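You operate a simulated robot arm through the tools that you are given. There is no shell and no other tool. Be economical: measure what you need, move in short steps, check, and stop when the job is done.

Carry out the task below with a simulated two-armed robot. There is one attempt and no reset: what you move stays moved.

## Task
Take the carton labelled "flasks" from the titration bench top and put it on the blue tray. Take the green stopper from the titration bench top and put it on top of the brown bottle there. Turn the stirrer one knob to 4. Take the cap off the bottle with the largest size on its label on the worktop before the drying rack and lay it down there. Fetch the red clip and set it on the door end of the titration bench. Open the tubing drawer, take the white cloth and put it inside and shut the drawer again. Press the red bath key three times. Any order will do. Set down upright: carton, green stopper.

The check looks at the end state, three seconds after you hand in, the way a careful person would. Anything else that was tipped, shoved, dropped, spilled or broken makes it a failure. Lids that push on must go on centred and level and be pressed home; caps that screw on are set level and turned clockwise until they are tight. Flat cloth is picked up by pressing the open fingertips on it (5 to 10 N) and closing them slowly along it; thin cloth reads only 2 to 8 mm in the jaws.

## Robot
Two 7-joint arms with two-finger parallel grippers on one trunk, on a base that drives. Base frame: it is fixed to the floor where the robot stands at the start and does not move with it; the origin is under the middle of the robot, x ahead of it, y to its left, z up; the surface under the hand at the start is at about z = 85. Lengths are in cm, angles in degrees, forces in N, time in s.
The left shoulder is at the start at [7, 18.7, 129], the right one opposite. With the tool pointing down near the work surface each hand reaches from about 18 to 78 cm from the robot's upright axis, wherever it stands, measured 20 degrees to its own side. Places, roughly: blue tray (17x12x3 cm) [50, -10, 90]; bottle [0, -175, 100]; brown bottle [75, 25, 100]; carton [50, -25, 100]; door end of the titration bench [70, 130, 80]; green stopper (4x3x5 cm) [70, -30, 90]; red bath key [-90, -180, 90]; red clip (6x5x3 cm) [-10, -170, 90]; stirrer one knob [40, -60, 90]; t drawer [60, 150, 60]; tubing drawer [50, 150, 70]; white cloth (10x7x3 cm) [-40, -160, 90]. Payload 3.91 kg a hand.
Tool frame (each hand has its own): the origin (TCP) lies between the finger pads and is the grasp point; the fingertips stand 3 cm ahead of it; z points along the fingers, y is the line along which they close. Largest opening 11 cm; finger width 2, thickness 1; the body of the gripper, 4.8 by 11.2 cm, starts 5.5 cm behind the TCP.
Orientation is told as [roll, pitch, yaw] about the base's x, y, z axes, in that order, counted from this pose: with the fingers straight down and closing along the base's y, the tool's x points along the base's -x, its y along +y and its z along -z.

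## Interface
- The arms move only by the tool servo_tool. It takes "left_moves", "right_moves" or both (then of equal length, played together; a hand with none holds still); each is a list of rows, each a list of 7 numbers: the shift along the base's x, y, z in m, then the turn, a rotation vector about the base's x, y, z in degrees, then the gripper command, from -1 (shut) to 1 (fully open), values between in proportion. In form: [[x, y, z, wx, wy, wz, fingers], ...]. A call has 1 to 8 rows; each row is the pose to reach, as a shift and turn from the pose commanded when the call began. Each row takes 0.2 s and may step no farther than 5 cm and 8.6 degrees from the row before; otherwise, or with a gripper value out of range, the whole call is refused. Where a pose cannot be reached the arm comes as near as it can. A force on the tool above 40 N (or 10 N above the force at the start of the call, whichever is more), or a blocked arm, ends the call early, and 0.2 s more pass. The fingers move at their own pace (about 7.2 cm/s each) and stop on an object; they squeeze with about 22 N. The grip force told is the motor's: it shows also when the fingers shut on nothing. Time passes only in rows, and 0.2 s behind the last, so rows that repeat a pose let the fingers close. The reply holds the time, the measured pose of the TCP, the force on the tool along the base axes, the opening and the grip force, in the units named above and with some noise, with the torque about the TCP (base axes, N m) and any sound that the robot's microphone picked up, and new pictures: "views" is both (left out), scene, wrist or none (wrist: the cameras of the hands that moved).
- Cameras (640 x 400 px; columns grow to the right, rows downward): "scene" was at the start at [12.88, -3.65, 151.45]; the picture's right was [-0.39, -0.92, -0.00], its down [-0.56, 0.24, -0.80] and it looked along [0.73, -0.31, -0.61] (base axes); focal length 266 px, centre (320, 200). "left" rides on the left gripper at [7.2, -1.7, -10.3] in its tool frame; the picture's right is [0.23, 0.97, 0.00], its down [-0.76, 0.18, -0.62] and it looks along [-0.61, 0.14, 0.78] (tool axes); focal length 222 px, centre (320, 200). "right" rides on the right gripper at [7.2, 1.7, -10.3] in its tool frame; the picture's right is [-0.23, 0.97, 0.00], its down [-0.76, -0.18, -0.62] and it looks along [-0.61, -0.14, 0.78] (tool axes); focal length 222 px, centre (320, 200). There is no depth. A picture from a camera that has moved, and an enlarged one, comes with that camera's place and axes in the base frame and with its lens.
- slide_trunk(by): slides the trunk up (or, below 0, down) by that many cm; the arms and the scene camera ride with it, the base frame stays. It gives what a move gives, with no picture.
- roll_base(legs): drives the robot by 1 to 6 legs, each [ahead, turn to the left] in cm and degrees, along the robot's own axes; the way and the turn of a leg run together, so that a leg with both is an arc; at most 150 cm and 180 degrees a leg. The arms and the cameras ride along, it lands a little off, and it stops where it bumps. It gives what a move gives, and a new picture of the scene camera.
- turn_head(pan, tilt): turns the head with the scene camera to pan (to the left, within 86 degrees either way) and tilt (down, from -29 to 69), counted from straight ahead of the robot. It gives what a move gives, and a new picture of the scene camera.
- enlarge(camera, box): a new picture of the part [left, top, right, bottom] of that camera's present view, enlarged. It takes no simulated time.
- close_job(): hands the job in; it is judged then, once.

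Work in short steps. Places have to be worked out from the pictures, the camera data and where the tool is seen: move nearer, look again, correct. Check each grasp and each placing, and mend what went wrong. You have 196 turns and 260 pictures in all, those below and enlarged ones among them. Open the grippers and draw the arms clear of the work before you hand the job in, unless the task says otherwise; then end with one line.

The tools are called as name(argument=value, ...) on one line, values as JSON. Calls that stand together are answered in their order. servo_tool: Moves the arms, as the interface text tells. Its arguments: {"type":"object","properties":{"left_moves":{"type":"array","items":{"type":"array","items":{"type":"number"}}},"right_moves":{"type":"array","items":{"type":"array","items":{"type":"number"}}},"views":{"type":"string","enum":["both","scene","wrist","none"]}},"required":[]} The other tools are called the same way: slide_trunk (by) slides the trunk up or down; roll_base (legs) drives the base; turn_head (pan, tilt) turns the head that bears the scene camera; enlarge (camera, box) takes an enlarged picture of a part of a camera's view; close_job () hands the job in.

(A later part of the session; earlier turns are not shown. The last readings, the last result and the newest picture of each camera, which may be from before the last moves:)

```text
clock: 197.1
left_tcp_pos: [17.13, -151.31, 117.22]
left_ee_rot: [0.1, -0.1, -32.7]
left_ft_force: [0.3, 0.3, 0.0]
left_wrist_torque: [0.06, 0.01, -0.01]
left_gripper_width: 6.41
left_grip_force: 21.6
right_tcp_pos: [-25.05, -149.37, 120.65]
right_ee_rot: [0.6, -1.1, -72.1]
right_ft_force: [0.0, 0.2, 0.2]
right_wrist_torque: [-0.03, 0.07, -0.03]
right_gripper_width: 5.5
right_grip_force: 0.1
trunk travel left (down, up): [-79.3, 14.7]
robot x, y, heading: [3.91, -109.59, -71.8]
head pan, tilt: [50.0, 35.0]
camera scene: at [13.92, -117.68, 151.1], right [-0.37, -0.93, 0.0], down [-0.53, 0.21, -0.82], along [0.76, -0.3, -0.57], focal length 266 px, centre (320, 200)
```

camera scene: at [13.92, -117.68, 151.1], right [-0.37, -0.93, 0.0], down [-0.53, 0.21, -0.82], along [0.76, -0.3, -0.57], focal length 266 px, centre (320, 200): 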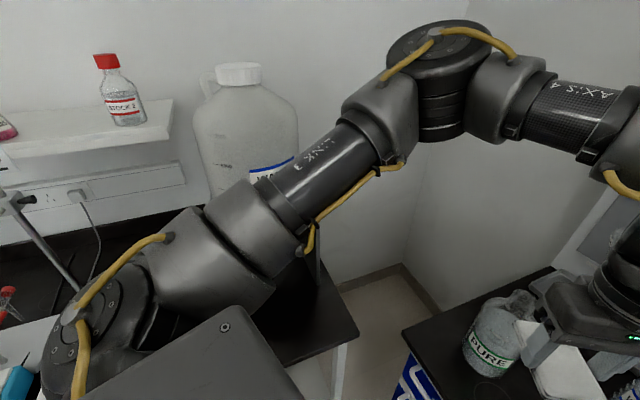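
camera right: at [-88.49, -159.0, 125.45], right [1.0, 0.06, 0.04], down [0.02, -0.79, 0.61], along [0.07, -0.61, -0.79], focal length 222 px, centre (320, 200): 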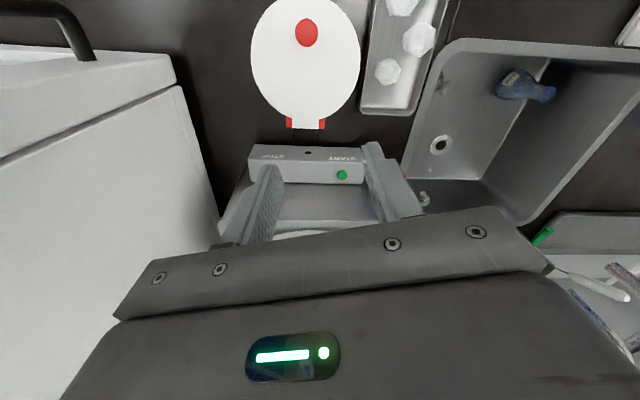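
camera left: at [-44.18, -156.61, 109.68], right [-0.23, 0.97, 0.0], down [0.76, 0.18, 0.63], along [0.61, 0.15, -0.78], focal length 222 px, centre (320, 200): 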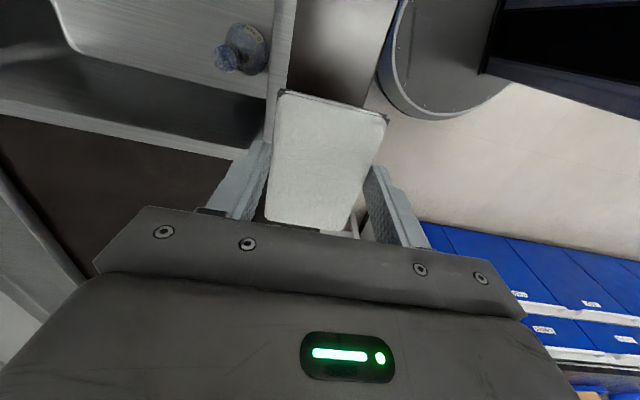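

The carboy hasn't moved (same position by both views). I stay at heading −72, where the clip is in reach of the right hand, and approach it for a look.

servo_tool(right_moves=[[0, -0.03, -0.03, 0, 0.5, 0, 0], [0.02, -0.07, -0.05, -0.6, 1, 0, 0], [0.04, -0.1, -0.07, -0.6, 1, 0, 0], [0.06, -0.13, -0.09, -0.6, 1, 0, 0], [0.07, -0.16, -0.11, -0.6, 1, 0, 0]], views="wrist")

turn_head(pan=-10, tilt=45)

```text
clock: 198.3
left_tcp_pos: [17.07, -151.64, 117.19]
left_ee_rot: [0.2, -0.1, -32.7]
left_ft_force: [0.4, -0.5, 0.4]
left_wrist_torque: [0.04, -0.01, 0.0]
left_gripper_width: 6.41
left_grip_force: 21.5
right_tcp_pos: [-18.14, -165.99, 109.85]
right_ee_rot: [-0.5, -1.3, -72.1]
right_ft_force: [-1.1, -0.3, -0.7]
right_wrist_torque: [0.04, 0.0, 0.01]
right_gripper_width: 5.49
right_grip_force: 0.0
trunk travel left (down, up): [-79.3, 14.7]
robot x, y, heading: [3.88, -109.65, -71.8]
head pan, tilt: [50.0, 35.0]
camera right: at [-18.6, -158.3, 119.88], right [1.0, 0.08, 0.0], down [0.07, -0.76, 0.64], along [0.05, -0.64, -0.77], focal length 222 px, centre (320, 200)
```

right: 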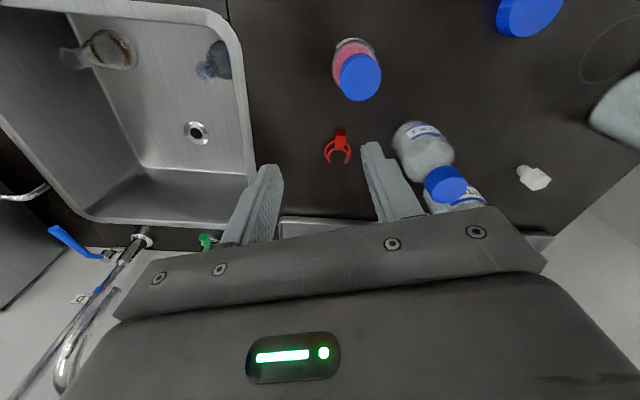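

```text
clock: 199.6
left_tcp_pos: [16.91, -151.43, 117.27]
left_ee_rot: [0.2, -0.3, -32.6]
left_ft_force: [0.1, -0.3, -0.7]
left_wrist_torque: [0.01, 0.03, 0.03]
left_gripper_width: 6.4
left_grip_force: 22.2
right_tcp_pos: [-18.12, -165.63, 110.0]
right_ee_rot: [-0.5, -1.3, -72.1]
right_ft_force: [0.0, -0.6, 0.7]
right_wrist_torque: [0.01, 0.0, -0.01]
right_gripper_width: 5.52
right_grip_force: 0.1
trunk travel left (down, up): [-79.3, 14.7]
robot x, y, heading: [4.18, -109.23, -71.7]
head pan, tilt: [-10.0, 45.0]
camera scene: at [6.81, -122.45, 149.62], right [-0.99, -0.14, 0.0], down [-0.1, 0.7, -0.71], along [0.1, -0.7, -0.71], focal length 266 px, centre (320, 200)
```

scene: 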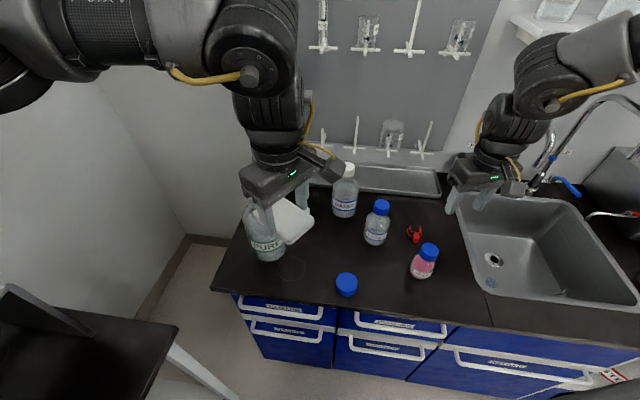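

enlarge(camera="right", box=[300, 115, 380, 175])

enlarge(camera="scene", box=[390, 210, 450, 260])

```text
6.67 times, centred on (340, 145) of right
camera zoom: at [-18.65, -157.99, 120.03], right [1.0, 0.08, 0.0], down [0.07, -0.76, 0.64], along [0.05, -0.64, -0.77], focal length 1481 px, centre (187, 567)
```

zoom: 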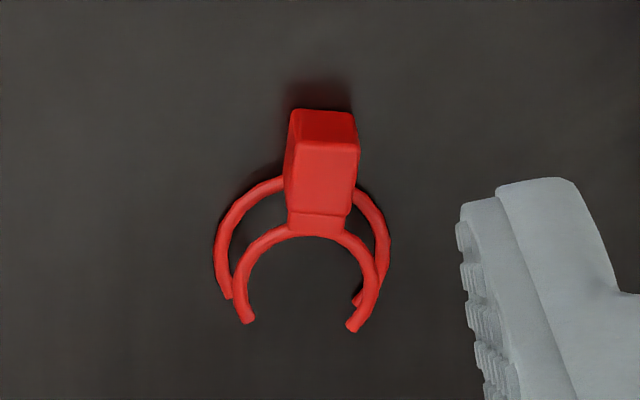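

```text
8.00 times, centred on (420, 235) of scene
camera zoom: at [6.81, -122.45, 149.62], right [-0.99, -0.14, 0.0], down [-0.1, 0.7, -0.71], along [0.1, -0.7, -0.71], focal length 2126 px, centre (-480, -80)
```

zoom: 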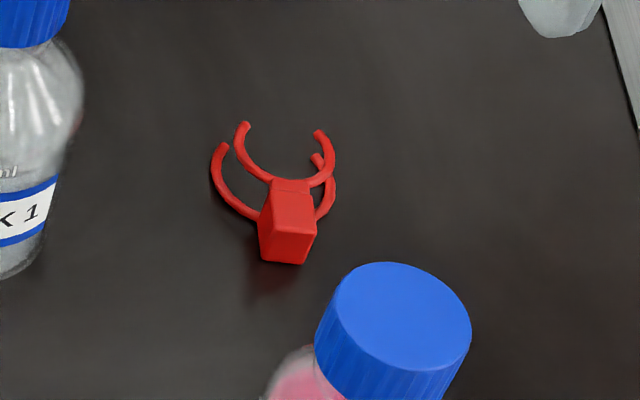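

The clip is a small block (about 1.6 cm wide along x) with two rings pointing to −y, its block at (−14.4,−172.5). The STOCK 2 bottle stands close in front, so I tilt the hand 15° backward to keep the camera clear of it. First yaw to −90 above.

servo_tool(right_moves=[[0.01, -0.02, -0.01, 0, 0, -6, 0], [0.02, -0.04, -0.02, 0, 0, -12, 0], [0.037, -0.066, -0.02, 0, 0, -18, 0], [0.037, -0.066, -0.02, 0, 0, -18, 0]], views="none")

servo_tool(right_moves=[[0, 0, 0, 7, 0, 0, 0], [0, 0, -0.03, 14, 0, 0, 0], [0, 0, -0.06, 15, 0, 0, 0], [0, 0, -0.06, 15, 0, 0, 0]], views="wrist")

enlarge(camera="right", box=[250, 80, 410, 200])

```text
clock: 200.6
left_tcp_pos: [16.95, -151.38, 117.45]
left_ee_rot: [0.1, -0.2, -32.6]
left_ft_force: [0.3, 0.1, -0.3]
left_wrist_torque: [0.03, 0.03, 0.02]
left_gripper_width: 6.38
left_grip_force: 22.1
right_tcp_pos: [-14.49, -172.22, 107.92]
right_ee_rot: [-0.5, -1.4, -90.2]
right_ft_force: [-0.1, 0.2, 0.1]
right_wrist_torque: [0.0, -0.01, 0.0]
right_gripper_width: 5.51
right_grip_force: 0.1
trunk travel left (down, up): [-79.3, 14.7]
robot x, y, heading: [4.09, -109.3, -71.7]
head pan, tilt: [-10.0, 45.0]
```

```text
clock: 201.6
left_tcp_pos: [17.06, -151.21, 117.34]
left_ee_rot: [-0.1, -0.1, -32.8]
left_ft_force: [0.8, 0.7, 0.0]
left_wrist_torque: [0.01, 0.01, -0.02]
left_gripper_width: 6.41
left_grip_force: 21.9
right_tcp_pos: [-14.46, -171.79, 101.89]
right_ee_rot: [-0.5, 13.6, -90.1]
right_ft_force: [-0.4, 0.8, 0.2]
right_wrist_torque: [-0.05, 0.0, 0.01]
right_gripper_width: 5.5
right_grip_force: 0.0
trunk travel left (down, up): [-79.3, 14.7]
robot x, y, heading: [4.44, -109.14, -71.7]
head pan, tilt: [-10.0, 45.0]
camera right: at [-12.63, -167.21, 113.47], right [0.97, -0.22, -0.06], down [-0.17, -0.89, 0.43], along [-0.15, -0.41, -0.9], focal length 222 px, centre (320, 200)
```

right: 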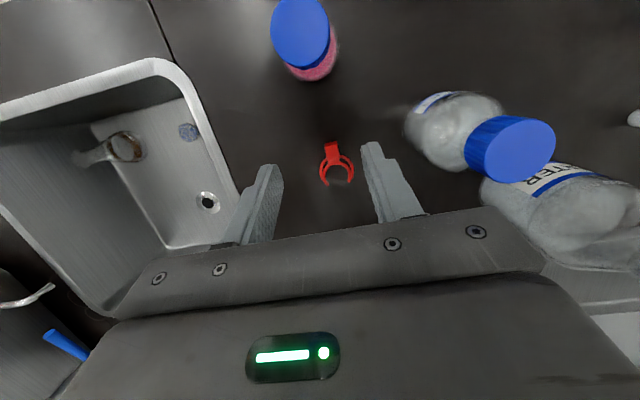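

```text
3.33 times, centred on (330, 140) of right
camera zoom: at [-12.63, -167.21, 113.47], right [0.97, -0.22, -0.06], down [-0.17, -0.89, 0.43], along [-0.15, -0.41, -0.9], focal length 740 px, centre (287, 400)
```

zoom: 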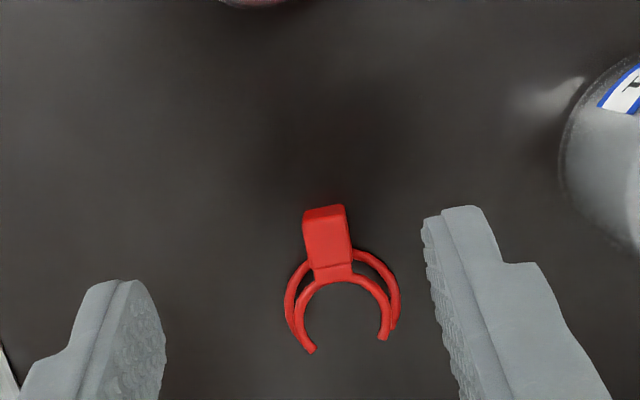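

Block centre is (−14.2,−173.0). I descend with fingers at 4.5 cm around it.

servo_tool(right_moves=[[0.0015, -0.006, -0.03, 0, 0, 0, -0.18], [0.0026, -0.012, -0.07, 0, 0, 0, -0.18], [0.0026, -0.012, -0.1, 0, 0, 0, -0.18], [0.0026, -0.012, -0.12, 0, 0, 0, -0.18], [0.0026, -0.012, -0.12, 0, 0, 0, -0.18]], views="wrist")

enlarge(camera="right", box=[250, 80, 410, 220])

```text
clock: 202.8
left_tcp_pos: [16.95, -151.25, 117.24]
left_ee_rot: [0.1, -0.3, -32.6]
left_ft_force: [0.2, -0.2, -0.3]
left_wrist_torque: [-0.01, 0.0, -0.01]
left_gripper_width: 6.39
left_grip_force: 21.5
right_tcp_pos: [-17.67, -169.09, 95.94]
right_ee_rot: [-0.5, 13.6, -90.1]
right_ft_force: [-0.8, -0.2, 0.2]
right_wrist_torque: [0.0, -0.01, 0.0]
right_gripper_width: 4.5
right_grip_force: 0.0
right hand out of reach, approached as far as the arm can: row 1, 2, 3, 4, 5
trunk travel left (down, up): [-79.3, 14.7]
robot x, y, heading: [4.13, -109.14, -72.1]
head pan, tilt: [-10.0, 45.0]
camera right: at [-15.79, -164.58, 107.66], right [0.97, -0.22, -0.06], down [-0.17, -0.89, 0.43], along [-0.15, -0.41, -0.9], focal length 222 px, centre (320, 200)
```

right: 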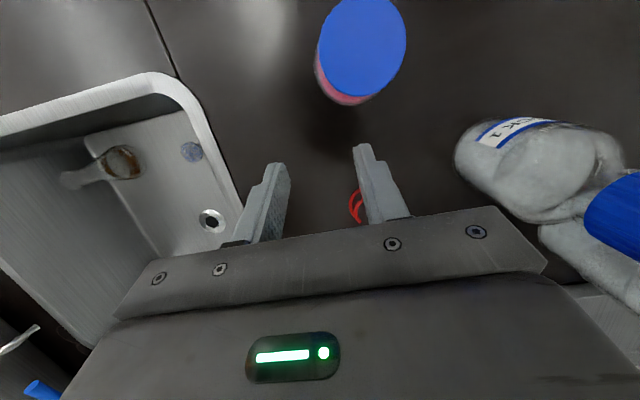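

```text
2.86 times, centred on (330, 150) of right
camera zoom: at [-15.79, -164.58, 107.66], right [0.97, -0.22, -0.06], down [-0.17, -0.89, 0.43], along [-0.15, -0.41, -0.9], focal length 635 px, centre (291, 343)
```

zoom: 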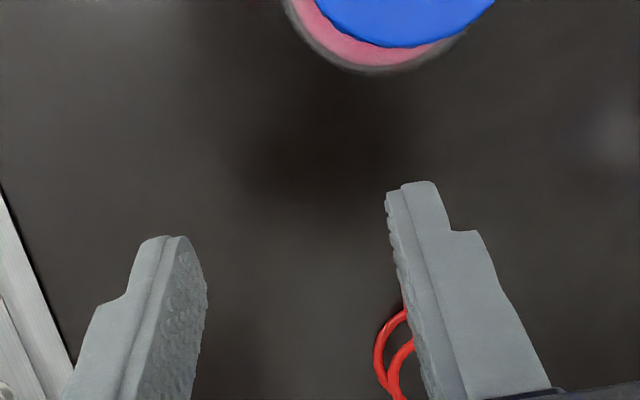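

The arm can't reach this far inward at low height (and drifted); I raise the hand again, back the base off 10 cm and turn left 17° for a better bearing.

servo_tool(right_moves=[[0, 0, 0.04, 0, 0, 0, 0], [0, 0.01, 0.08, 0, 0, 0, 0], [-0.01, 0.02, 0.12, 0, 0, 0, 0], [-0.01, 0.03, 0.16, 0, 0, 0, 0]], views="none")

roll_base(legs=[[-10, 0], [0, 17]])

```text
clock: 203.8
left_tcp_pos: [17.01, -151.26, 117.23]
left_ee_rot: [-0.1, -0.2, -32.6]
left_ft_force: [0.9, -0.4, -0.5]
left_wrist_torque: [-0.01, 0.01, -0.01]
left_gripper_width: 6.37
left_grip_force: 21.6
right_tcp_pos: [-18.92, -165.81, 112.28]
right_ee_rot: [-0.6, 13.5, -90.1]
right_ft_force: [0.4, -0.7, -0.2]
right_wrist_torque: [-0.02, 0.01, -0.01]
right_gripper_width: 5.5
right_grip_force: 0.0
trunk travel left (down, up): [-79.3, 14.7]
robot x, y, heading: [3.93, -109.5, -71.6]
head pan, tilt: [-10.0, 45.0]
```

```text
clock: 205.9
left_tcp_pos: [25.43, -136.37, 117.27]
left_ee_rot: [0.1, -0.2, -15.7]
left_ft_force: [-1.0, -0.4, -0.1]
left_wrist_torque: [0.04, 0.01, 0.0]
left_gripper_width: 6.41
left_grip_force: 22.0
right_tcp_pos: [-4.61, -160.73, 112.12]
right_ee_rot: [-0.5, 13.6, -73.2]
right_ft_force: [-0.4, -0.5, -0.4]
right_wrist_torque: [-0.01, -0.04, -0.01]
right_gripper_width: 5.51
right_grip_force: 0.0
trunk travel left (down, up): [-79.3, 14.7]
robot x, y, heading: [1.04, -99.68, -54.8]
head pan, tilt: [-10.0, 45.0]
camera scene: at [7.19, -111.68, 149.61], right [-0.91, -0.42, 0.0], down [-0.3, 0.64, -0.71], along [0.3, -0.64, -0.71], focal length 266 px, centre (320, 200)
```

scene: 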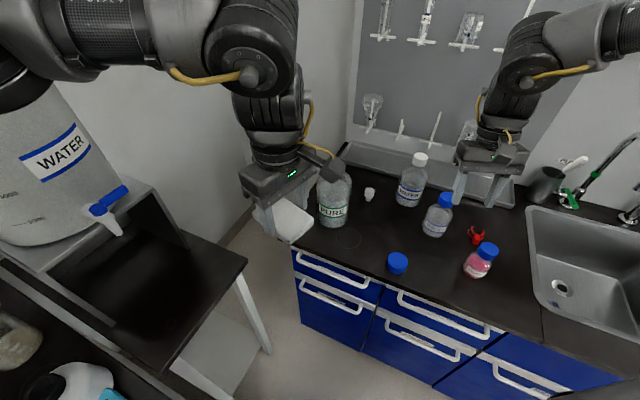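

No block. I move back over the clip, turning yaw to −90 again.

servo_tool(right_moves=[[-0.02, -0.03, 0, 0, 0, -4, -0.1], [-0.04, -0.06, 0, 0, 0, -8, -0.1], [-0.07, -0.09, 0, 0, 0, -12, -0.1], [-0.096, -0.115, -0.02, 0, 0, -17, -0.1], [-0.096, -0.123, -0.06, 0, 0, -17, -0.1], [-0.096, -0.123, -0.1, 0, 0, -17, -0.1], [-0.096, -0.123, -0.13, 0, 0, -17, -0.1]], views="wrist")

enlarge(camera="right", box=[250, 80, 410, 220])

```text
clock: 207.5
left_tcp_pos: [25.51, -136.39, 117.28]
left_ee_rot: [0.1, -0.2, -15.8]
left_ft_force: [-0.4, 0.9, -0.2]
left_wrist_torque: [0.01, -0.01, -0.01]
left_gripper_width: 6.37
left_grip_force: 22.0
right_tcp_pos: [-14.43, -173.18, 99.0]
right_ee_rot: [-0.5, 13.6, -90.3]
right_ft_force: [-0.3, -0.7, -0.2]
right_wrist_torque: [-0.01, 0.01, 0.02]
right_gripper_width: 4.94
right_grip_force: 0.0
trunk travel left (down, up): [-79.3, 14.7]
robot x, y, heading: [1.33, -100.0, -54.8]
head pan, tilt: [-10.0, 45.0]
camera right: at [-12.61, -168.66, 110.69], right [0.97, -0.22, -0.06], down [-0.18, -0.89, 0.43], along [-0.15, -0.41, -0.9], focal length 222 px, centre (320, 200)
```

right: 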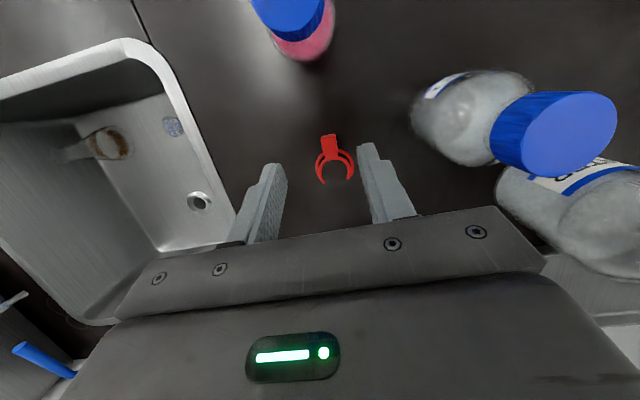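

```text
2.86 times, centred on (330, 150) of right
camera zoom: at [-12.61, -168.66, 110.69], right [0.97, -0.22, -0.06], down [-0.18, -0.89, 0.43], along [-0.15, -0.41, -0.9], focal length 635 px, centre (291, 343)
```

zoom: 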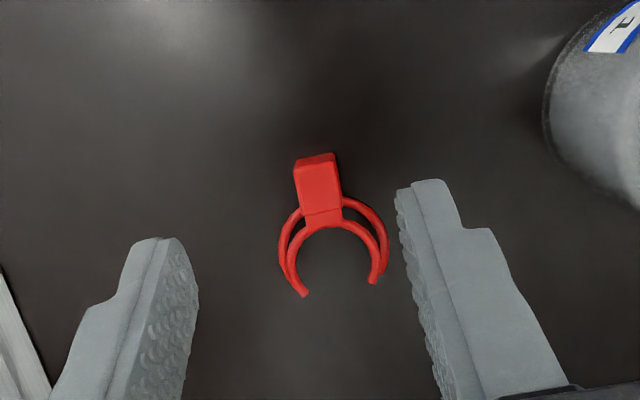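

Good reach now; block centre (−14.0,−173.1). I descend around it.

servo_tool(right_moves=[[0.004, 0, -0.03, 0, 0, 0, -0.18], [0.004, 0, -0.06, 0, 0, 0, -0.18], [0.004, 0, -0.085, 0, 0, 0, -0.18], [0.004, 0, -0.1, 0, 0, 0, -0.18], [0.004, 0, -0.1, 0, 0, 0, -0.18]], views="none")

enlarge(camera="right", box=[250, 80, 410, 220])

```text
clock: 208.7
left_tcp_pos: [25.44, -136.27, 117.34]
left_ee_rot: [0.0, -0.2, -15.7]
left_ft_force: [-0.8, 0.8, -1.1]
left_wrist_torque: [0.01, -0.03, 0.03]
left_gripper_width: 6.42
left_grip_force: 21.5
right_tcp_pos: [-14.97, -170.21, 93.64]
right_ee_rot: [-0.5, 13.5, -90.1]
right_ft_force: [0.4, -0.2, 0.6]
right_wrist_torque: [0.0, 0.01, 0.0]
right_gripper_width: 4.52
right_grip_force: 0.0
right hand out of reach, approached as far as the arm can: row 2, 3, 4, 5
trunk travel left (down, up): [-79.3, 14.7]
robot x, y, heading: [1.12, -99.85, -55.0]
head pan, tilt: [-10.0, 45.0]
```

```text
2.86 times, centred on (330, 150) of right
camera zoom: at [-13.07, -165.59, 105.31], right [0.97, -0.22, -0.06], down [-0.17, -0.89, 0.43], along [-0.15, -0.41, -0.9], focal length 635 px, centre (291, 343)
```

zoom: 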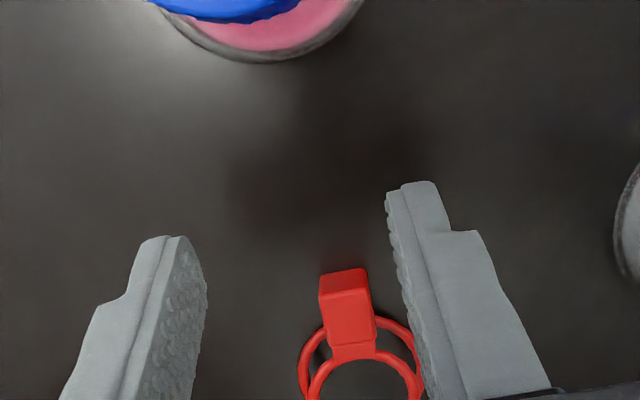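

Below z≈96 the arm itself limits; the trunk must do the lowering. I re-centre at z 97 and slide the trunk down.

servo_tool(right_moves=[[0, 0, 0.03, 0, 0, 0, -0.18], [0.005, -0.015, 0.04, 0, 0, 0, -0.18], [0.0097, -0.03, 0.04, 0, 0, 0, -0.18], [0.0097, -0.03, 0.04, 0, 0, 0, -0.18]], views="none")

slide_trunk(by=-5)

enlarge(camera="right", box=[250, 80, 410, 220])

```text
clock: 209.7
left_tcp_pos: [25.35, -136.2, 117.25]
left_ee_rot: [-0.1, -0.2, -15.8]
left_ft_force: [-0.2, 0.6, 0.4]
left_wrist_torque: [-0.01, 0.01, 0.0]
left_gripper_width: 6.39
left_grip_force: 22.4
right_tcp_pos: [-13.7, -173.16, 97.65]
right_ee_rot: [-0.5, 13.6, -90.2]
right_ft_force: [0.7, -0.7, -1.2]
right_wrist_torque: [-0.02, -0.02, -0.01]
right_gripper_width: 4.52
right_grip_force: 0.0
trunk travel left (down, up): [-79.3, 14.7]
robot x, y, heading: [1.01, -99.71, -54.8]
head pan, tilt: [-10.0, 45.0]
```

```text
clock: 210.6
left_tcp_pos: [25.44, -136.38, 112.35]
left_ee_rot: [0.1, -0.2, -15.7]
left_ft_force: [0.2, -0.7, -1.1]
left_wrist_torque: [0.01, -0.01, 0.01]
left_gripper_width: 6.41
left_grip_force: 21.7
right_tcp_pos: [-13.77, -173.3, 92.62]
right_ee_rot: [-0.4, 13.7, -90.2]
right_ft_force: [-0.9, -0.4, 0.4]
right_wrist_torque: [0.01, 0.0, -0.03]
right_gripper_width: 4.54
right_grip_force: 0.0
trunk travel left (down, up): [-74.3, 19.7]
robot x, y, heading: [0.99, -99.71, -54.8]
head pan, tilt: [-10.0, 45.0]
```

```text
2.86 times, centred on (330, 150) of right
camera zoom: at [-11.97, -168.67, 104.29], right [0.97, -0.22, -0.06], down [-0.17, -0.89, 0.43], along [-0.15, -0.41, -0.9], focal length 635 px, centre (291, 343)
```

zoom: 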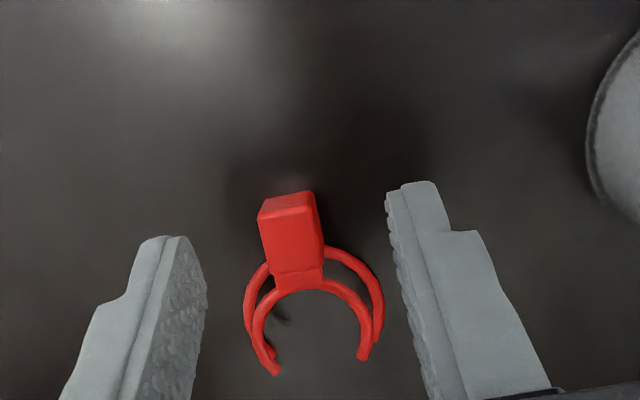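

Centred within 3 mm. Lower the trunk 3.4 cm more, nudge −0.25 cm in x and close.

slide_trunk(by=-3.4)

servo_tool(right_moves=[[-0.0025, 0.002, 0, 0, 0, 0, -0.3], [-0.0025, 0.002, 0, 0, 0, 0, -0.6], [-0.0025, 0.002, 0, 0, 0, 0, -1], [-0.0025, 0.002, 0, 0, 0, 0, -1]], views="wrist")

```text
clock: 211.4
left_tcp_pos: [25.44, -136.25, 108.87]
left_ee_rot: [0.1, -0.1, -15.6]
left_ft_force: [-0.2, -0.2, 0.0]
left_wrist_torque: [0.0, 0.03, -0.01]
left_gripper_width: 6.41
left_grip_force: 22.0
right_tcp_pos: [-13.85, -173.28, 89.31]
right_ee_rot: [-0.5, 13.5, -90.2]
right_ft_force: [-0.8, 0.8, 0.6]
right_wrist_torque: [-0.01, -0.05, -0.01]
right_gripper_width: 4.53
right_grip_force: 0.0
trunk travel left (down, up): [-70.9, 23.1]
robot x, y, heading: [0.85, -99.79, -55.0]
head pan, tilt: [-10.0, 45.0]
```

```text
clock: 212.4
left_tcp_pos: [25.46, -136.45, 108.8]
left_ee_rot: [0.1, -0.2, -15.8]
left_ft_force: [-0.2, 0.0, -0.3]
left_wrist_torque: [-0.01, 0.03, 0.02]
left_gripper_width: 6.41
left_grip_force: 22.0
right_tcp_pos: [-14.05, -172.98, 89.24]
right_ee_rot: [-0.4, 13.6, -90.2]
right_ft_force: [-0.7, 0.1, 0.1]
right_wrist_torque: [0.02, 0.02, 0.02]
right_gripper_width: 1.39
right_grip_force: 22.4
trunk travel left (down, up): [-70.9, 23.1]
robot x, y, heading: [1.19, -99.79, -54.6]
head pan, tilt: [-10.0, 45.0]
camera right: at [-12.23, -168.47, 100.91], right [0.97, -0.22, -0.06], down [-0.17, -0.89, 0.43], along [-0.15, -0.41, -0.9], focal length 222 px, centre (320, 200)
```

right: 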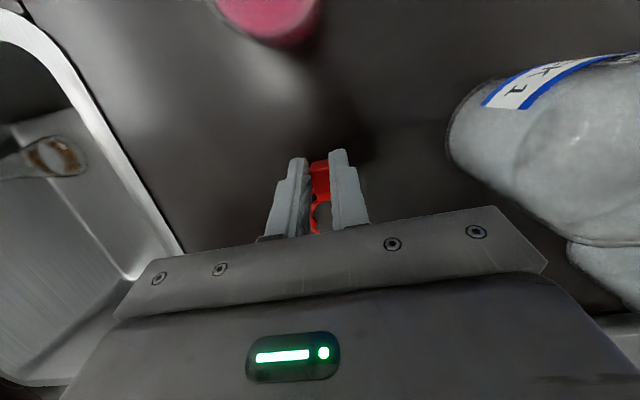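

Clip gripped (1.4 cm). I lift straight up.

servo_tool(right_moves=[[0, 0, 0.03, 0, 0, 0, -1], [0, 0, 0.07, 0, 0, 0, -1], [0, 0, 0.11, 0, 0, 0, -1], [0, 0, 0.15, 0, 0, 0, -1], [0, 0.02, 0.19, 0, 0, 0, -1], [0, 0.05, 0.22, 0, 0, 0, -1], [0, 0.08, 0.24, 0, 0, 0, -1]], views="both")

```text
clock: 214.0
left_tcp_pos: [25.37, -136.09, 108.86]
left_ee_rot: [0.1, -0.3, -15.8]
left_ft_force: [0.6, -0.1, 0.0]
left_wrist_torque: [-0.01, 0.04, -0.01]
left_gripper_width: 6.4
left_grip_force: 21.6
right_tcp_pos: [-13.98, -165.04, 113.6]
right_ee_rot: [-0.6, 13.5, -90.1]
right_ft_force: [0.1, 0.3, -0.4]
right_wrist_torque: [0.0, 0.01, 0.02]
right_gripper_width: 1.42
right_grip_force: 22.0
trunk travel left (down, up): [-70.9, 23.1]
robot x, y, heading: [1.24, -99.97, -55.0]
head pan, tilt: [-10.0, 45.0]
camera scene: at [7.22, -111.42, 141.23], right [-0.91, -0.42, 0.0], down [-0.3, 0.64, -0.71], along [0.3, -0.64, -0.71], focal length 266 px, centre (320, 200)
camera right: at [-12.15, -160.38, 125.18], right [0.97, -0.22, -0.06], down [-0.17, -0.89, 0.43], along [-0.15, -0.41, -0.9], focal length 222 px, centre (320, 200)
```

scene: 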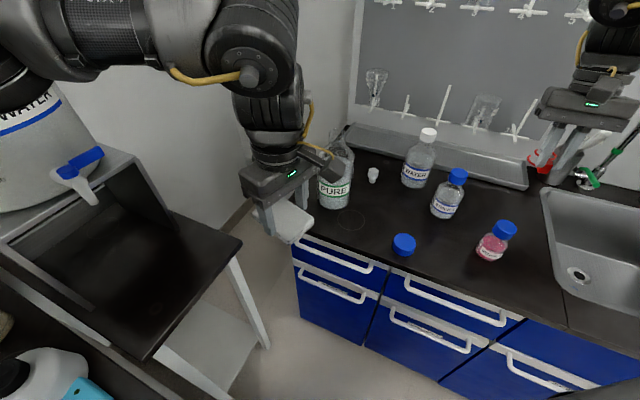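
right: 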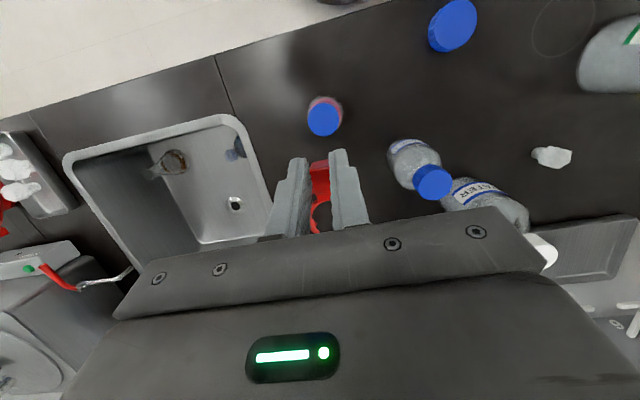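

Both items are held. I back away, turn right (away from the carboy) and head north well clear of the bench.

roll_base(legs=[[-25, 0], [0, -125], [28, 0], [0, -90], [150, 0], [25, 0]])

turn_head(pan=-50, tilt=30)

```text
clock: 234.9
left_tcp_pos: [-47.41, 142.82, 108.86]
left_ee_rot: [0.0, -0.1, 130.8]
left_ft_force: [0.4, 1.0, -0.1]
left_wrist_torque: [-0.01, 0.03, -0.01]
left_gripper_width: 6.4
left_grip_force: 21.9
right_tcp_pos: [1.38, 145.13, 113.38]
right_ee_rot: [-0.6, 13.6, 56.5]
right_ft_force: [0.1, -0.3, 0.3]
right_wrist_torque: [0.03, -0.01, -0.01]
right_gripper_width: 1.4
right_grip_force: 21.5
trunk travel left (down, up): [-70.9, 23.1]
robot x, y, heading: [-47.17, 98.9, 91.8]
head pan, tilt: [-10.0, 45.0]
camera scene: at [-46.23, 111.75, 141.23], right [0.99, -0.14, 0.0], down [-0.1, -0.7, -0.71], along [0.1, 0.7, -0.71], focal length 266 px, centre (320, 200)
```

scene: 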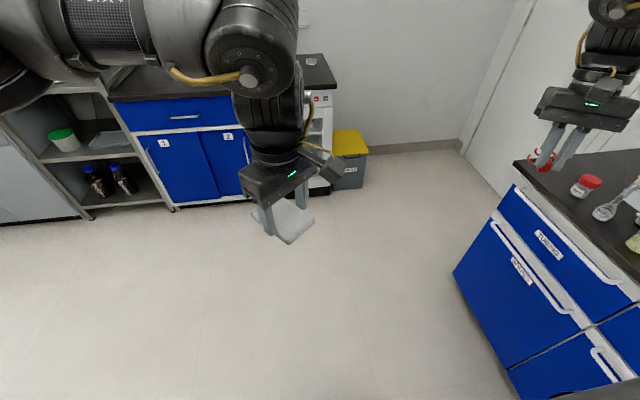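

```text
clock: 236.0
left_tcp_pos: [-47.38, 142.88, 108.82]
left_ee_rot: [0.1, -0.2, 130.8]
left_ft_force: [-0.7, 0.2, 0.0]
left_wrist_torque: [0.01, -0.02, 0.02]
left_gripper_width: 6.41
left_grip_force: 21.6
right_tcp_pos: [1.33, 145.1, 113.37]
right_ee_rot: [-0.5, 13.7, 56.4]
right_ft_force: [-0.6, -0.6, 0.5]
right_wrist_torque: [-0.03, 0.03, -0.01]
right_gripper_width: 1.38
right_grip_force: 21.8
trunk travel left (down, up): [-70.9, 23.1]
robot x, y, heading: [-47.43, 98.64, 91.7]
head pan, tilt: [-50.0, 30.0]
camera scene: at [-40.66, 109.78, 143.48], right [0.67, -0.75, 0.0], down [-0.37, -0.33, -0.87], along [0.65, 0.58, -0.5], focal length 266 px, centre (320, 200)
```

scene: 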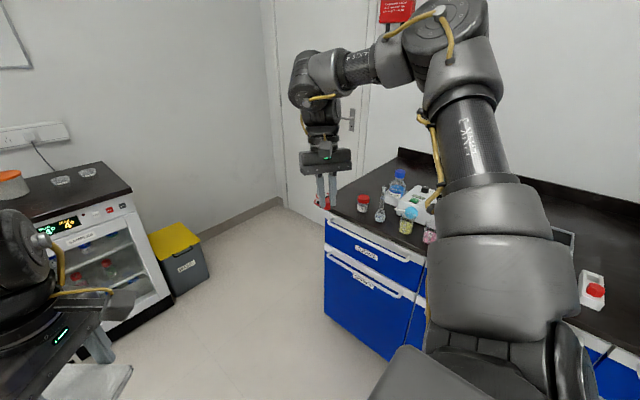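

enlarge(camera="scene", box=[310, 150, 470, 320])

```text
2.35 times, centred on (390, 235) of scene
camera zoom: at [-40.66, 109.78, 143.48], right [0.67, -0.75, 0.0], down [-0.37, -0.33, -0.87], along [0.65, 0.58, -0.5], focal length 625 px, centre (155, 118)
```

zoom: 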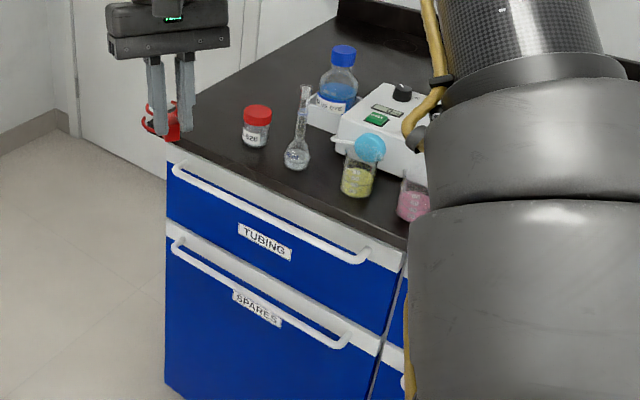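

The tubing drawer is the top one at the bench's end, its rail handle from about y=134 to 167 at z≈80. I position the robot at about (−27,150), heading ~45, so the right hand can set the clip near the end.

roll_base(legs=[[0, -24], [56, 0], [0, -22]])

turn_head(pan=-35, tilt=40)

```text
clock: 241.6
left_tcp_pos: [4.91, 182.62, 108.73]
left_ee_rot: [0.0, -0.3, 85.5]
left_ft_force: [-0.3, 1.5, -1.0]
left_wrist_torque: [0.05, 0.0, -0.02]
left_gripper_width: 6.39
left_grip_force: 22.8
right_tcp_pos: [40.8, 149.57, 113.64]
right_ee_rot: [-0.6, 13.7, 11.1]
right_ft_force: [0.2, -0.2, -0.1]
right_wrist_torque: [0.01, 0.0, 0.0]
right_gripper_width: 1.43
right_grip_force: 22.6
trunk travel left (down, up): [-70.9, 23.1]
robot x, y, heading: [-26.08, 151.21, 46.4]
head pan, tilt: [-50.0, 30.0]
camera scene: at [-13.73, 154.38, 143.48], right [-0.06, -1.0, 0.0], down [-0.5, 0.03, -0.87], along [0.86, -0.05, -0.5], focal length 266 px, centre (320, 200)
```

scene: 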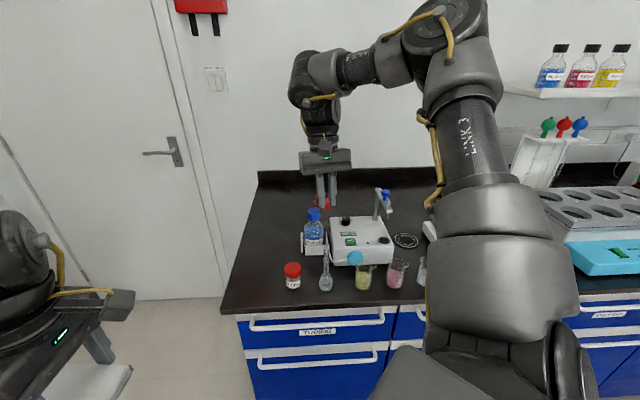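

```text
clock: 242.4
left_tcp_pos: [4.94, 182.54, 108.96]
left_ee_rot: [0.0, -0.2, 85.5]
left_ft_force: [0.1, -0.7, -1.1]
left_wrist_torque: [0.0, 0.07, -0.03]
left_gripper_width: 6.41
left_grip_force: 21.6
right_tcp_pos: [40.85, 149.53, 113.37]
right_ee_rot: [-0.5, 13.6, 11.1]
right_ft_force: [-0.2, 0.7, 0.3]
right_wrist_torque: [0.01, 0.01, 0.0]
right_gripper_width: 1.4
right_grip_force: 21.7
trunk travel left (down, up): [-70.9, 23.1]
robot x, y, heading: [-26.3, 151.69, 46.4]
head pan, tilt: [-35.0, 40.0]
camera scene: at [-14.35, 156.53, 141.95], right [0.2, -0.98, 0.0], down [-0.63, -0.13, -0.77], along [0.75, 0.15, -0.64], focal length 266 px, centre (320, 200)
```

scene: 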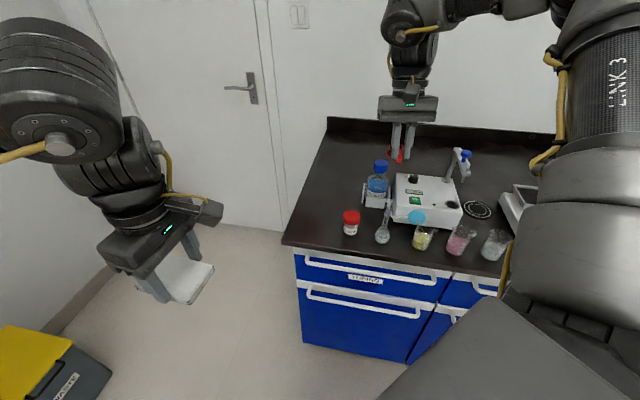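

Free spot: around (46,167) at the door end, between jar and end edge. I turn the base 8° left and move the right hand over it.

roll_base(legs=[[0, 8]])

servo_tool(right_moves=[[0.01, 0.02, 0, 0, 0, 0, -1], [0.03, 0.05, -0.02, 0, 0, 0, -1], [0.05, 0.075, -0.05, 0, 0, 0, -1], [0.055, 0.08, -0.08, 0, 0, 0, -1], [0.055, 0.08, -0.11, 0, 0, 0, -1]], views="both")

```text
clock: 243.4
left_tcp_pos: [0.43, 186.44, 108.92]
left_ee_rot: [0.1, -0.3, 93.3]
left_ft_force: [0.4, -0.5, -0.7]
left_wrist_torque: [0.0, 0.01, 0.02]
left_gripper_width: 6.42
left_grip_force: 21.7
right_tcp_pos: [40.61, 158.71, 113.47]
right_ee_rot: [-0.5, 13.5, 18.9]
right_ft_force: [-0.4, -0.1, -0.1]
right_wrist_torque: [-0.04, 0.01, -0.01]
right_gripper_width: 1.42
right_grip_force: 21.7
trunk travel left (down, up): [-70.9, 23.1]
robot x, y, heading: [-25.95, 151.5, 54.6]
head pan, tilt: [-35.0, 40.0]
camera scene: at [-15.13, 158.08, 141.94], right [0.33, -0.94, 0.0], down [-0.61, -0.21, -0.77], along [0.72, 0.25, -0.64], focal length 266 px, centre (320, 200)
```

scene: 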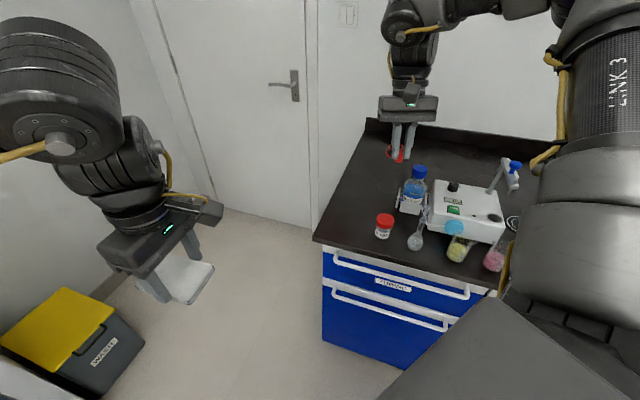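

```text
clock: 244.6
left_tcp_pos: [0.5, 186.64, 108.93]
left_ee_rot: [0.1, -0.2, 93.4]
left_ft_force: [0.6, -0.2, 0.4]
left_wrist_torque: [0.01, -0.01, 0.0]
left_gripper_width: 6.4
left_grip_force: 22.0
right_tcp_pos: [46.0, 166.64, 102.24]
right_ee_rot: [-0.5, 13.6, 18.8]
right_ft_force: [-0.1, 0.0, 0.6]
right_wrist_torque: [-0.03, 0.02, 0.01]
right_gripper_width: 1.42
right_grip_force: 21.8
trunk travel left (down, up): [-70.9, 23.1]
robot x, y, heading: [-26.01, 151.48, 54.4]
head pan, tilt: [-35.0, 40.0]
camera scene: at [-15.12, 158.16, 141.94], right [0.33, -0.94, 0.0], down [-0.61, -0.21, -0.77], along [0.72, 0.25, -0.64], focal length 266 px, centre (320, 200)
camera right: at [41.12, 166.81, 113.88], right [-0.11, 0.99, -0.06], down [0.9, 0.13, 0.43], along [0.43, -0.01, -0.9], focal length 222 px, centre (320, 200)
```

scene: 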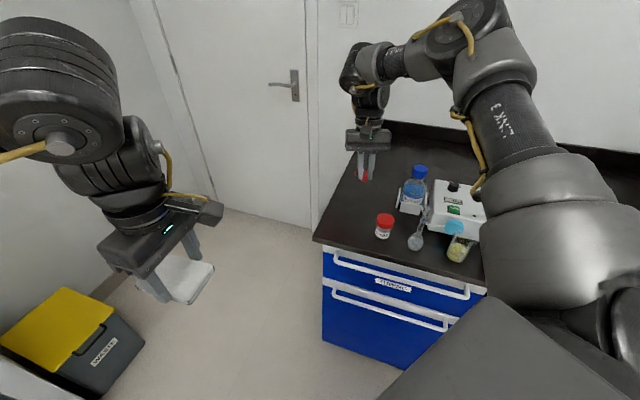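
right: 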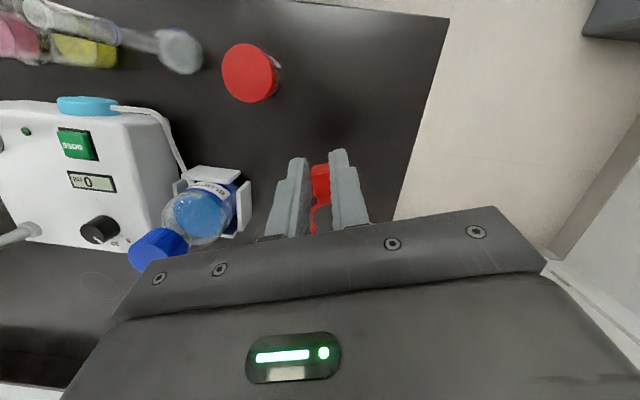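

Clear. I lower the clip to the bench top.

servo_tool(right_moves=[[0, 0, -0.04, 0, 0, 0, -1], [0, 0, -0.08, 0, 0, 0, -1], [0, 0, -0.11, 0, 0, 0, -1], [0, 0, -0.12, 0, 0, 0, -1], [0, 0, -0.124, 0, 0, 0, -1]], views="none")

```text
clock: 245.8
left_tcp_pos: [0.34, 186.5, 108.9]
left_ee_rot: [0.1, -0.2, 93.5]
left_ft_force: [0.2, 1.6, -0.3]
left_wrist_torque: [0.01, 0.03, 0.0]
left_gripper_width: 6.42
left_grip_force: 21.7
right_tcp_pos: [46.01, 166.61, 89.99]
right_ee_rot: [-0.6, 13.6, 18.9]
right_ft_force: [0.2, -0.1, 0.4]
right_wrist_torque: [0.03, 0.0, 0.01]
right_gripper_width: 1.41
right_grip_force: 22.1
trunk travel left (down, up): [-70.9, 23.1]
robot x, y, heading: [-25.9, 151.54, 54.1]
head pan, tilt: [-35.0, 40.0]
```

servo_tool(right_moves=[[0, 0, -0.004, 0, 0, 0, -1], [0, 0, -0.006, 0, 0, 0, -1], [0, 0, -0.008, 0, 0, 0, -1]], views="none")

```text
clock: 246.6
left_tcp_pos: [0.4, 186.37, 109.06]
left_ee_rot: [0.0, -0.2, 93.4]
left_ft_force: [-0.2, -0.8, -0.3]
left_wrist_torque: [-0.02, 0.03, -0.01]
left_gripper_width: 6.39
left_grip_force: 22.1
right_tcp_pos: [45.73, 166.54, 89.68]
right_ee_rot: [-0.4, 13.4, 18.9]
right_ft_force: [-0.3, -1.1, -0.6]
right_wrist_torque: [0.01, -0.01, 0.01]
right_gripper_width: 1.4
right_grip_force: 22.2
right hand out of reach, approached as far as the arm can: row 3
trunk travel left (down, up): [-70.9, 23.1]
robot x, y, heading: [-26.1, 151.61, 54.5]
head pan, tilt: [-35.0, 40.0]
```

Arm limit at z 89.7; the trunk brings the last few millimetres.

slide_trunk(by=-0.4)

slide_trunk(by=-0.3)

```text
clock: 247.1
left_tcp_pos: [0.21, 186.44, 108.53]
left_ee_rot: [0.0, -0.3, 93.4]
left_ft_force: [0.6, 0.7, -0.5]
left_wrist_torque: [0.01, -0.01, -0.02]
left_gripper_width: 6.4
left_grip_force: 21.9
right_tcp_pos: [45.82, 166.53, 89.2]
right_ee_rot: [-0.4, 13.4, 19.0]
right_ft_force: [0.1, 0.0, 0.1]
right_wrist_torque: [0.04, 0.01, -0.06]
right_gripper_width: 1.38
right_grip_force: 22.6
trunk travel left (down, up): [-70.5, 23.5]
robot x, y, heading: [-26.21, 151.5, 54.4]
head pan, tilt: [-35.0, 40.0]
```

```text
clock: 247.6
left_tcp_pos: [0.26, 186.56, 108.33]
left_ee_rot: [0.0, -0.2, 93.3]
left_ft_force: [-0.3, 0.7, 0.0]
left_wrist_torque: [-0.01, 0.0, 0.02]
left_gripper_width: 6.36
left_grip_force: 22.2
right_tcp_pos: [45.82, 166.57, 89.16]
right_ee_rot: [-0.3, 13.3, 19.0]
right_ft_force: [3.4, -1.0, 16.1]
right_wrist_torque: [0.05, -0.28, 0.01]
right_gripper_width: 1.41
right_grip_force: 22.4
trunk travel left (down, up): [-70.2, 23.8]
robot x, y, heading: [-26.34, 151.55, 54.3]
head pan, tilt: [-35.0, 40.0]
```

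Contact. I release the clip and rise along the tilted axis.

servo_tool(right_moves=[[0, 0, 0.001, 0, 0, 0, -0.6], [0, 0, 0.001, 0, 0, 0, -0.4], [0, 0, 0.001, 0, 0, 0, -0.4], [0.005, 0.0015, 0.03, 0, 0, 0, -0.4], [0.01, 0.003, 0.07, 0, 0, 0, -0.4], [0.01, 0.003, 0.11, 0, 0, 0, -0.4], [0.01, 0.003, 0.15, 0, 0, 0, -0.4]], views="both")

```text
clock: 249.2
left_tcp_pos: [0.32, 186.41, 108.1]
left_ee_rot: [0.0, -0.2, 93.4]
left_ft_force: [-0.7, -1.0, -0.5]
left_wrist_torque: [-0.01, -0.01, 0.0]
left_gripper_width: 6.38
left_grip_force: 21.7
right_tcp_pos: [46.38, 166.68, 103.98]
right_ee_rot: [-0.4, 13.5, 18.8]
right_ft_force: [0.4, -0.1, 0.1]
right_wrist_torque: [-0.01, -0.04, -0.04]
right_gripper_width: 3.27
right_grip_force: 0.1
trunk travel left (down, up): [-70.2, 23.8]
robot x, y, heading: [-25.98, 151.55, 54.5]
head pan, tilt: [-35.0, 40.0]
camera scene: at [-15.35, 158.13, 141.25], right [0.33, -0.94, 0.0], down [-0.61, -0.21, -0.77], along [0.72, 0.25, -0.64], focal length 266 px, centre (320, 200)
camera right: at [41.54, 166.85, 115.71], right [-0.11, 0.99, -0.06], down [0.89, 0.12, 0.43], along [0.43, -0.01, -0.9], focal length 222 px, centre (320, 200)
```

scene: 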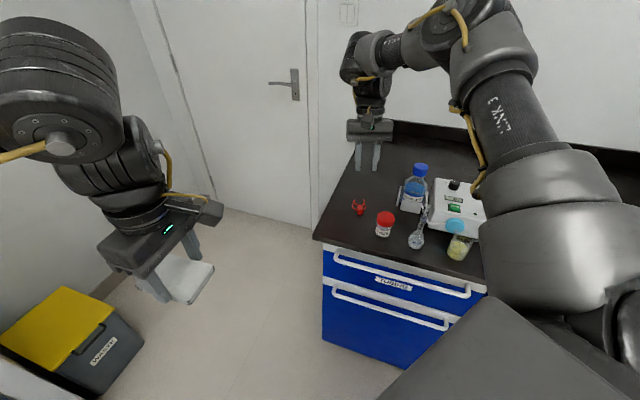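
right: 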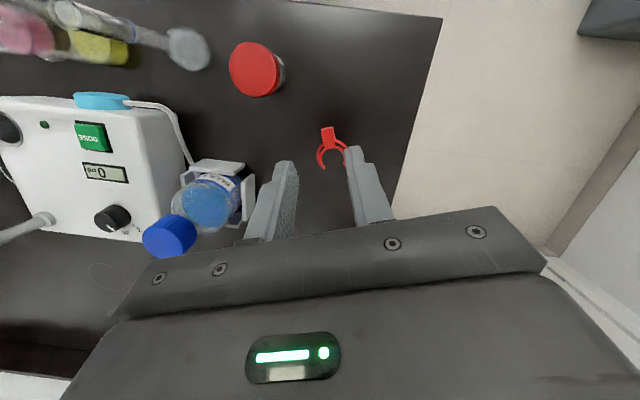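

The clip stands at the door end. Next I level the right hand, bring it in front of the drawer at (18,150) with yaw 90 and look at the rail handle from above.

servo_tool(right_moves=[[-0.02, 0, 0.04, 2.2, -6.4, 0, -0.4], [-0.06, -0.01, 0.06, 4.4, -12.9, 0, -0.2], [-0.1, -0.02, 0.06, 4.4, -12.9, 0, 0], [-0.14, -0.04, 0.06, 4.4, -12.9, 0, 0.2], [-0.18, -0.07, 0.06, 4.4, -12.9, 0, 0.2], [-0.22, -0.1, 0.06, 4.4, -12.9, 0, 0.2], [-0.25, -0.13, 0.06, 4.4, -12.9, 0, 0.2], [-0.28, -0.16, 0.04, 4.4, -12.9, 0, 0.2]], views="none")

servo_tool(right_moves=[[0, 0, 0, 0, 0, 8, 0.2], [0, 0, 0, 0, 0, 16, 0.2], [0, 0, 0, 0, 0, 24, 0.2], [0, 0, 0, 0, 0, 32, 0.2], [0, 0, 0, 0, 0, 40, 0.2], [0, 0, 0, 0, 0, 48, 0.2], [0, 0, 0, 0, 0, 56, 0.2], [0, 0, 0, 0, 0, 64, 0.2]], views="wrist")

```text
clock: 251.0
left_tcp_pos: [0.26, 186.74, 108.12]
left_ee_rot: [0.1, -0.2, 93.5]
left_ft_force: [-0.4, -0.4, -1.2]
left_wrist_torque: [-0.02, -0.04, -0.01]
left_gripper_width: 6.38
left_grip_force: 21.8
right_tcp_pos: [33.81, 156.46, 111.96]
right_ee_rot: [-0.6, -0.1, 19.0]
right_ft_force: [0.1, 0.1, -0.2]
right_wrist_torque: [0.0, 0.0, 0.0]
right_gripper_width: 6.61
right_grip_force: 0.2
right hand out of reach, approached as far as the arm can: row 4, 5, 6, 7, 8
trunk travel left (down, up): [-70.2, 23.8]
robot x, y, heading: [-26.04, 151.77, 54.4]
head pan, tilt: [-35.0, 40.0]
```

```text
clock: 252.8
left_tcp_pos: [0.38, 186.52, 108.15]
left_ee_rot: [0.1, -0.2, 93.4]
left_ft_force: [0.3, -0.3, -0.9]
left_wrist_torque: [0.02, 0.0, 0.0]
left_gripper_width: 6.39
left_grip_force: 22.0
right_tcp_pos: [33.45, 156.0, 111.86]
right_ee_rot: [-0.5, -0.2, 83.1]
right_ft_force: [0.8, 0.1, -0.5]
right_wrist_torque: [0.01, -0.01, 0.01]
right_gripper_width: 6.59
right_grip_force: 0.1
trunk travel left (down, up): [-70.2, 23.8]
robot x, y, heading: [-25.91, 151.55, 54.3]
head pan, tilt: [-35.0, 40.0]
camera right: at [30.91, 148.95, 122.07], right [-0.94, 0.34, -0.01], down [0.26, 0.73, 0.63], along [0.22, 0.59, -0.78], focal length 222 px, centre (320, 200)
```

right: 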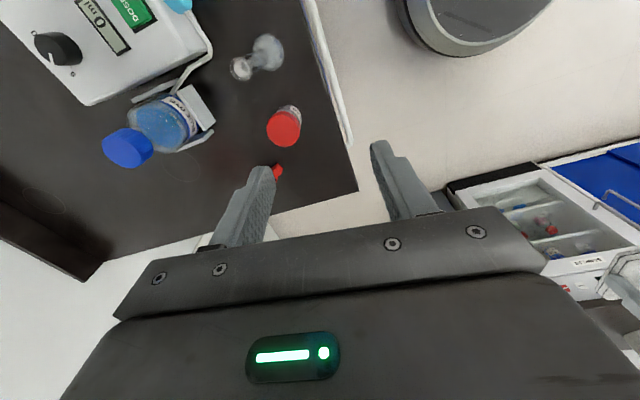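

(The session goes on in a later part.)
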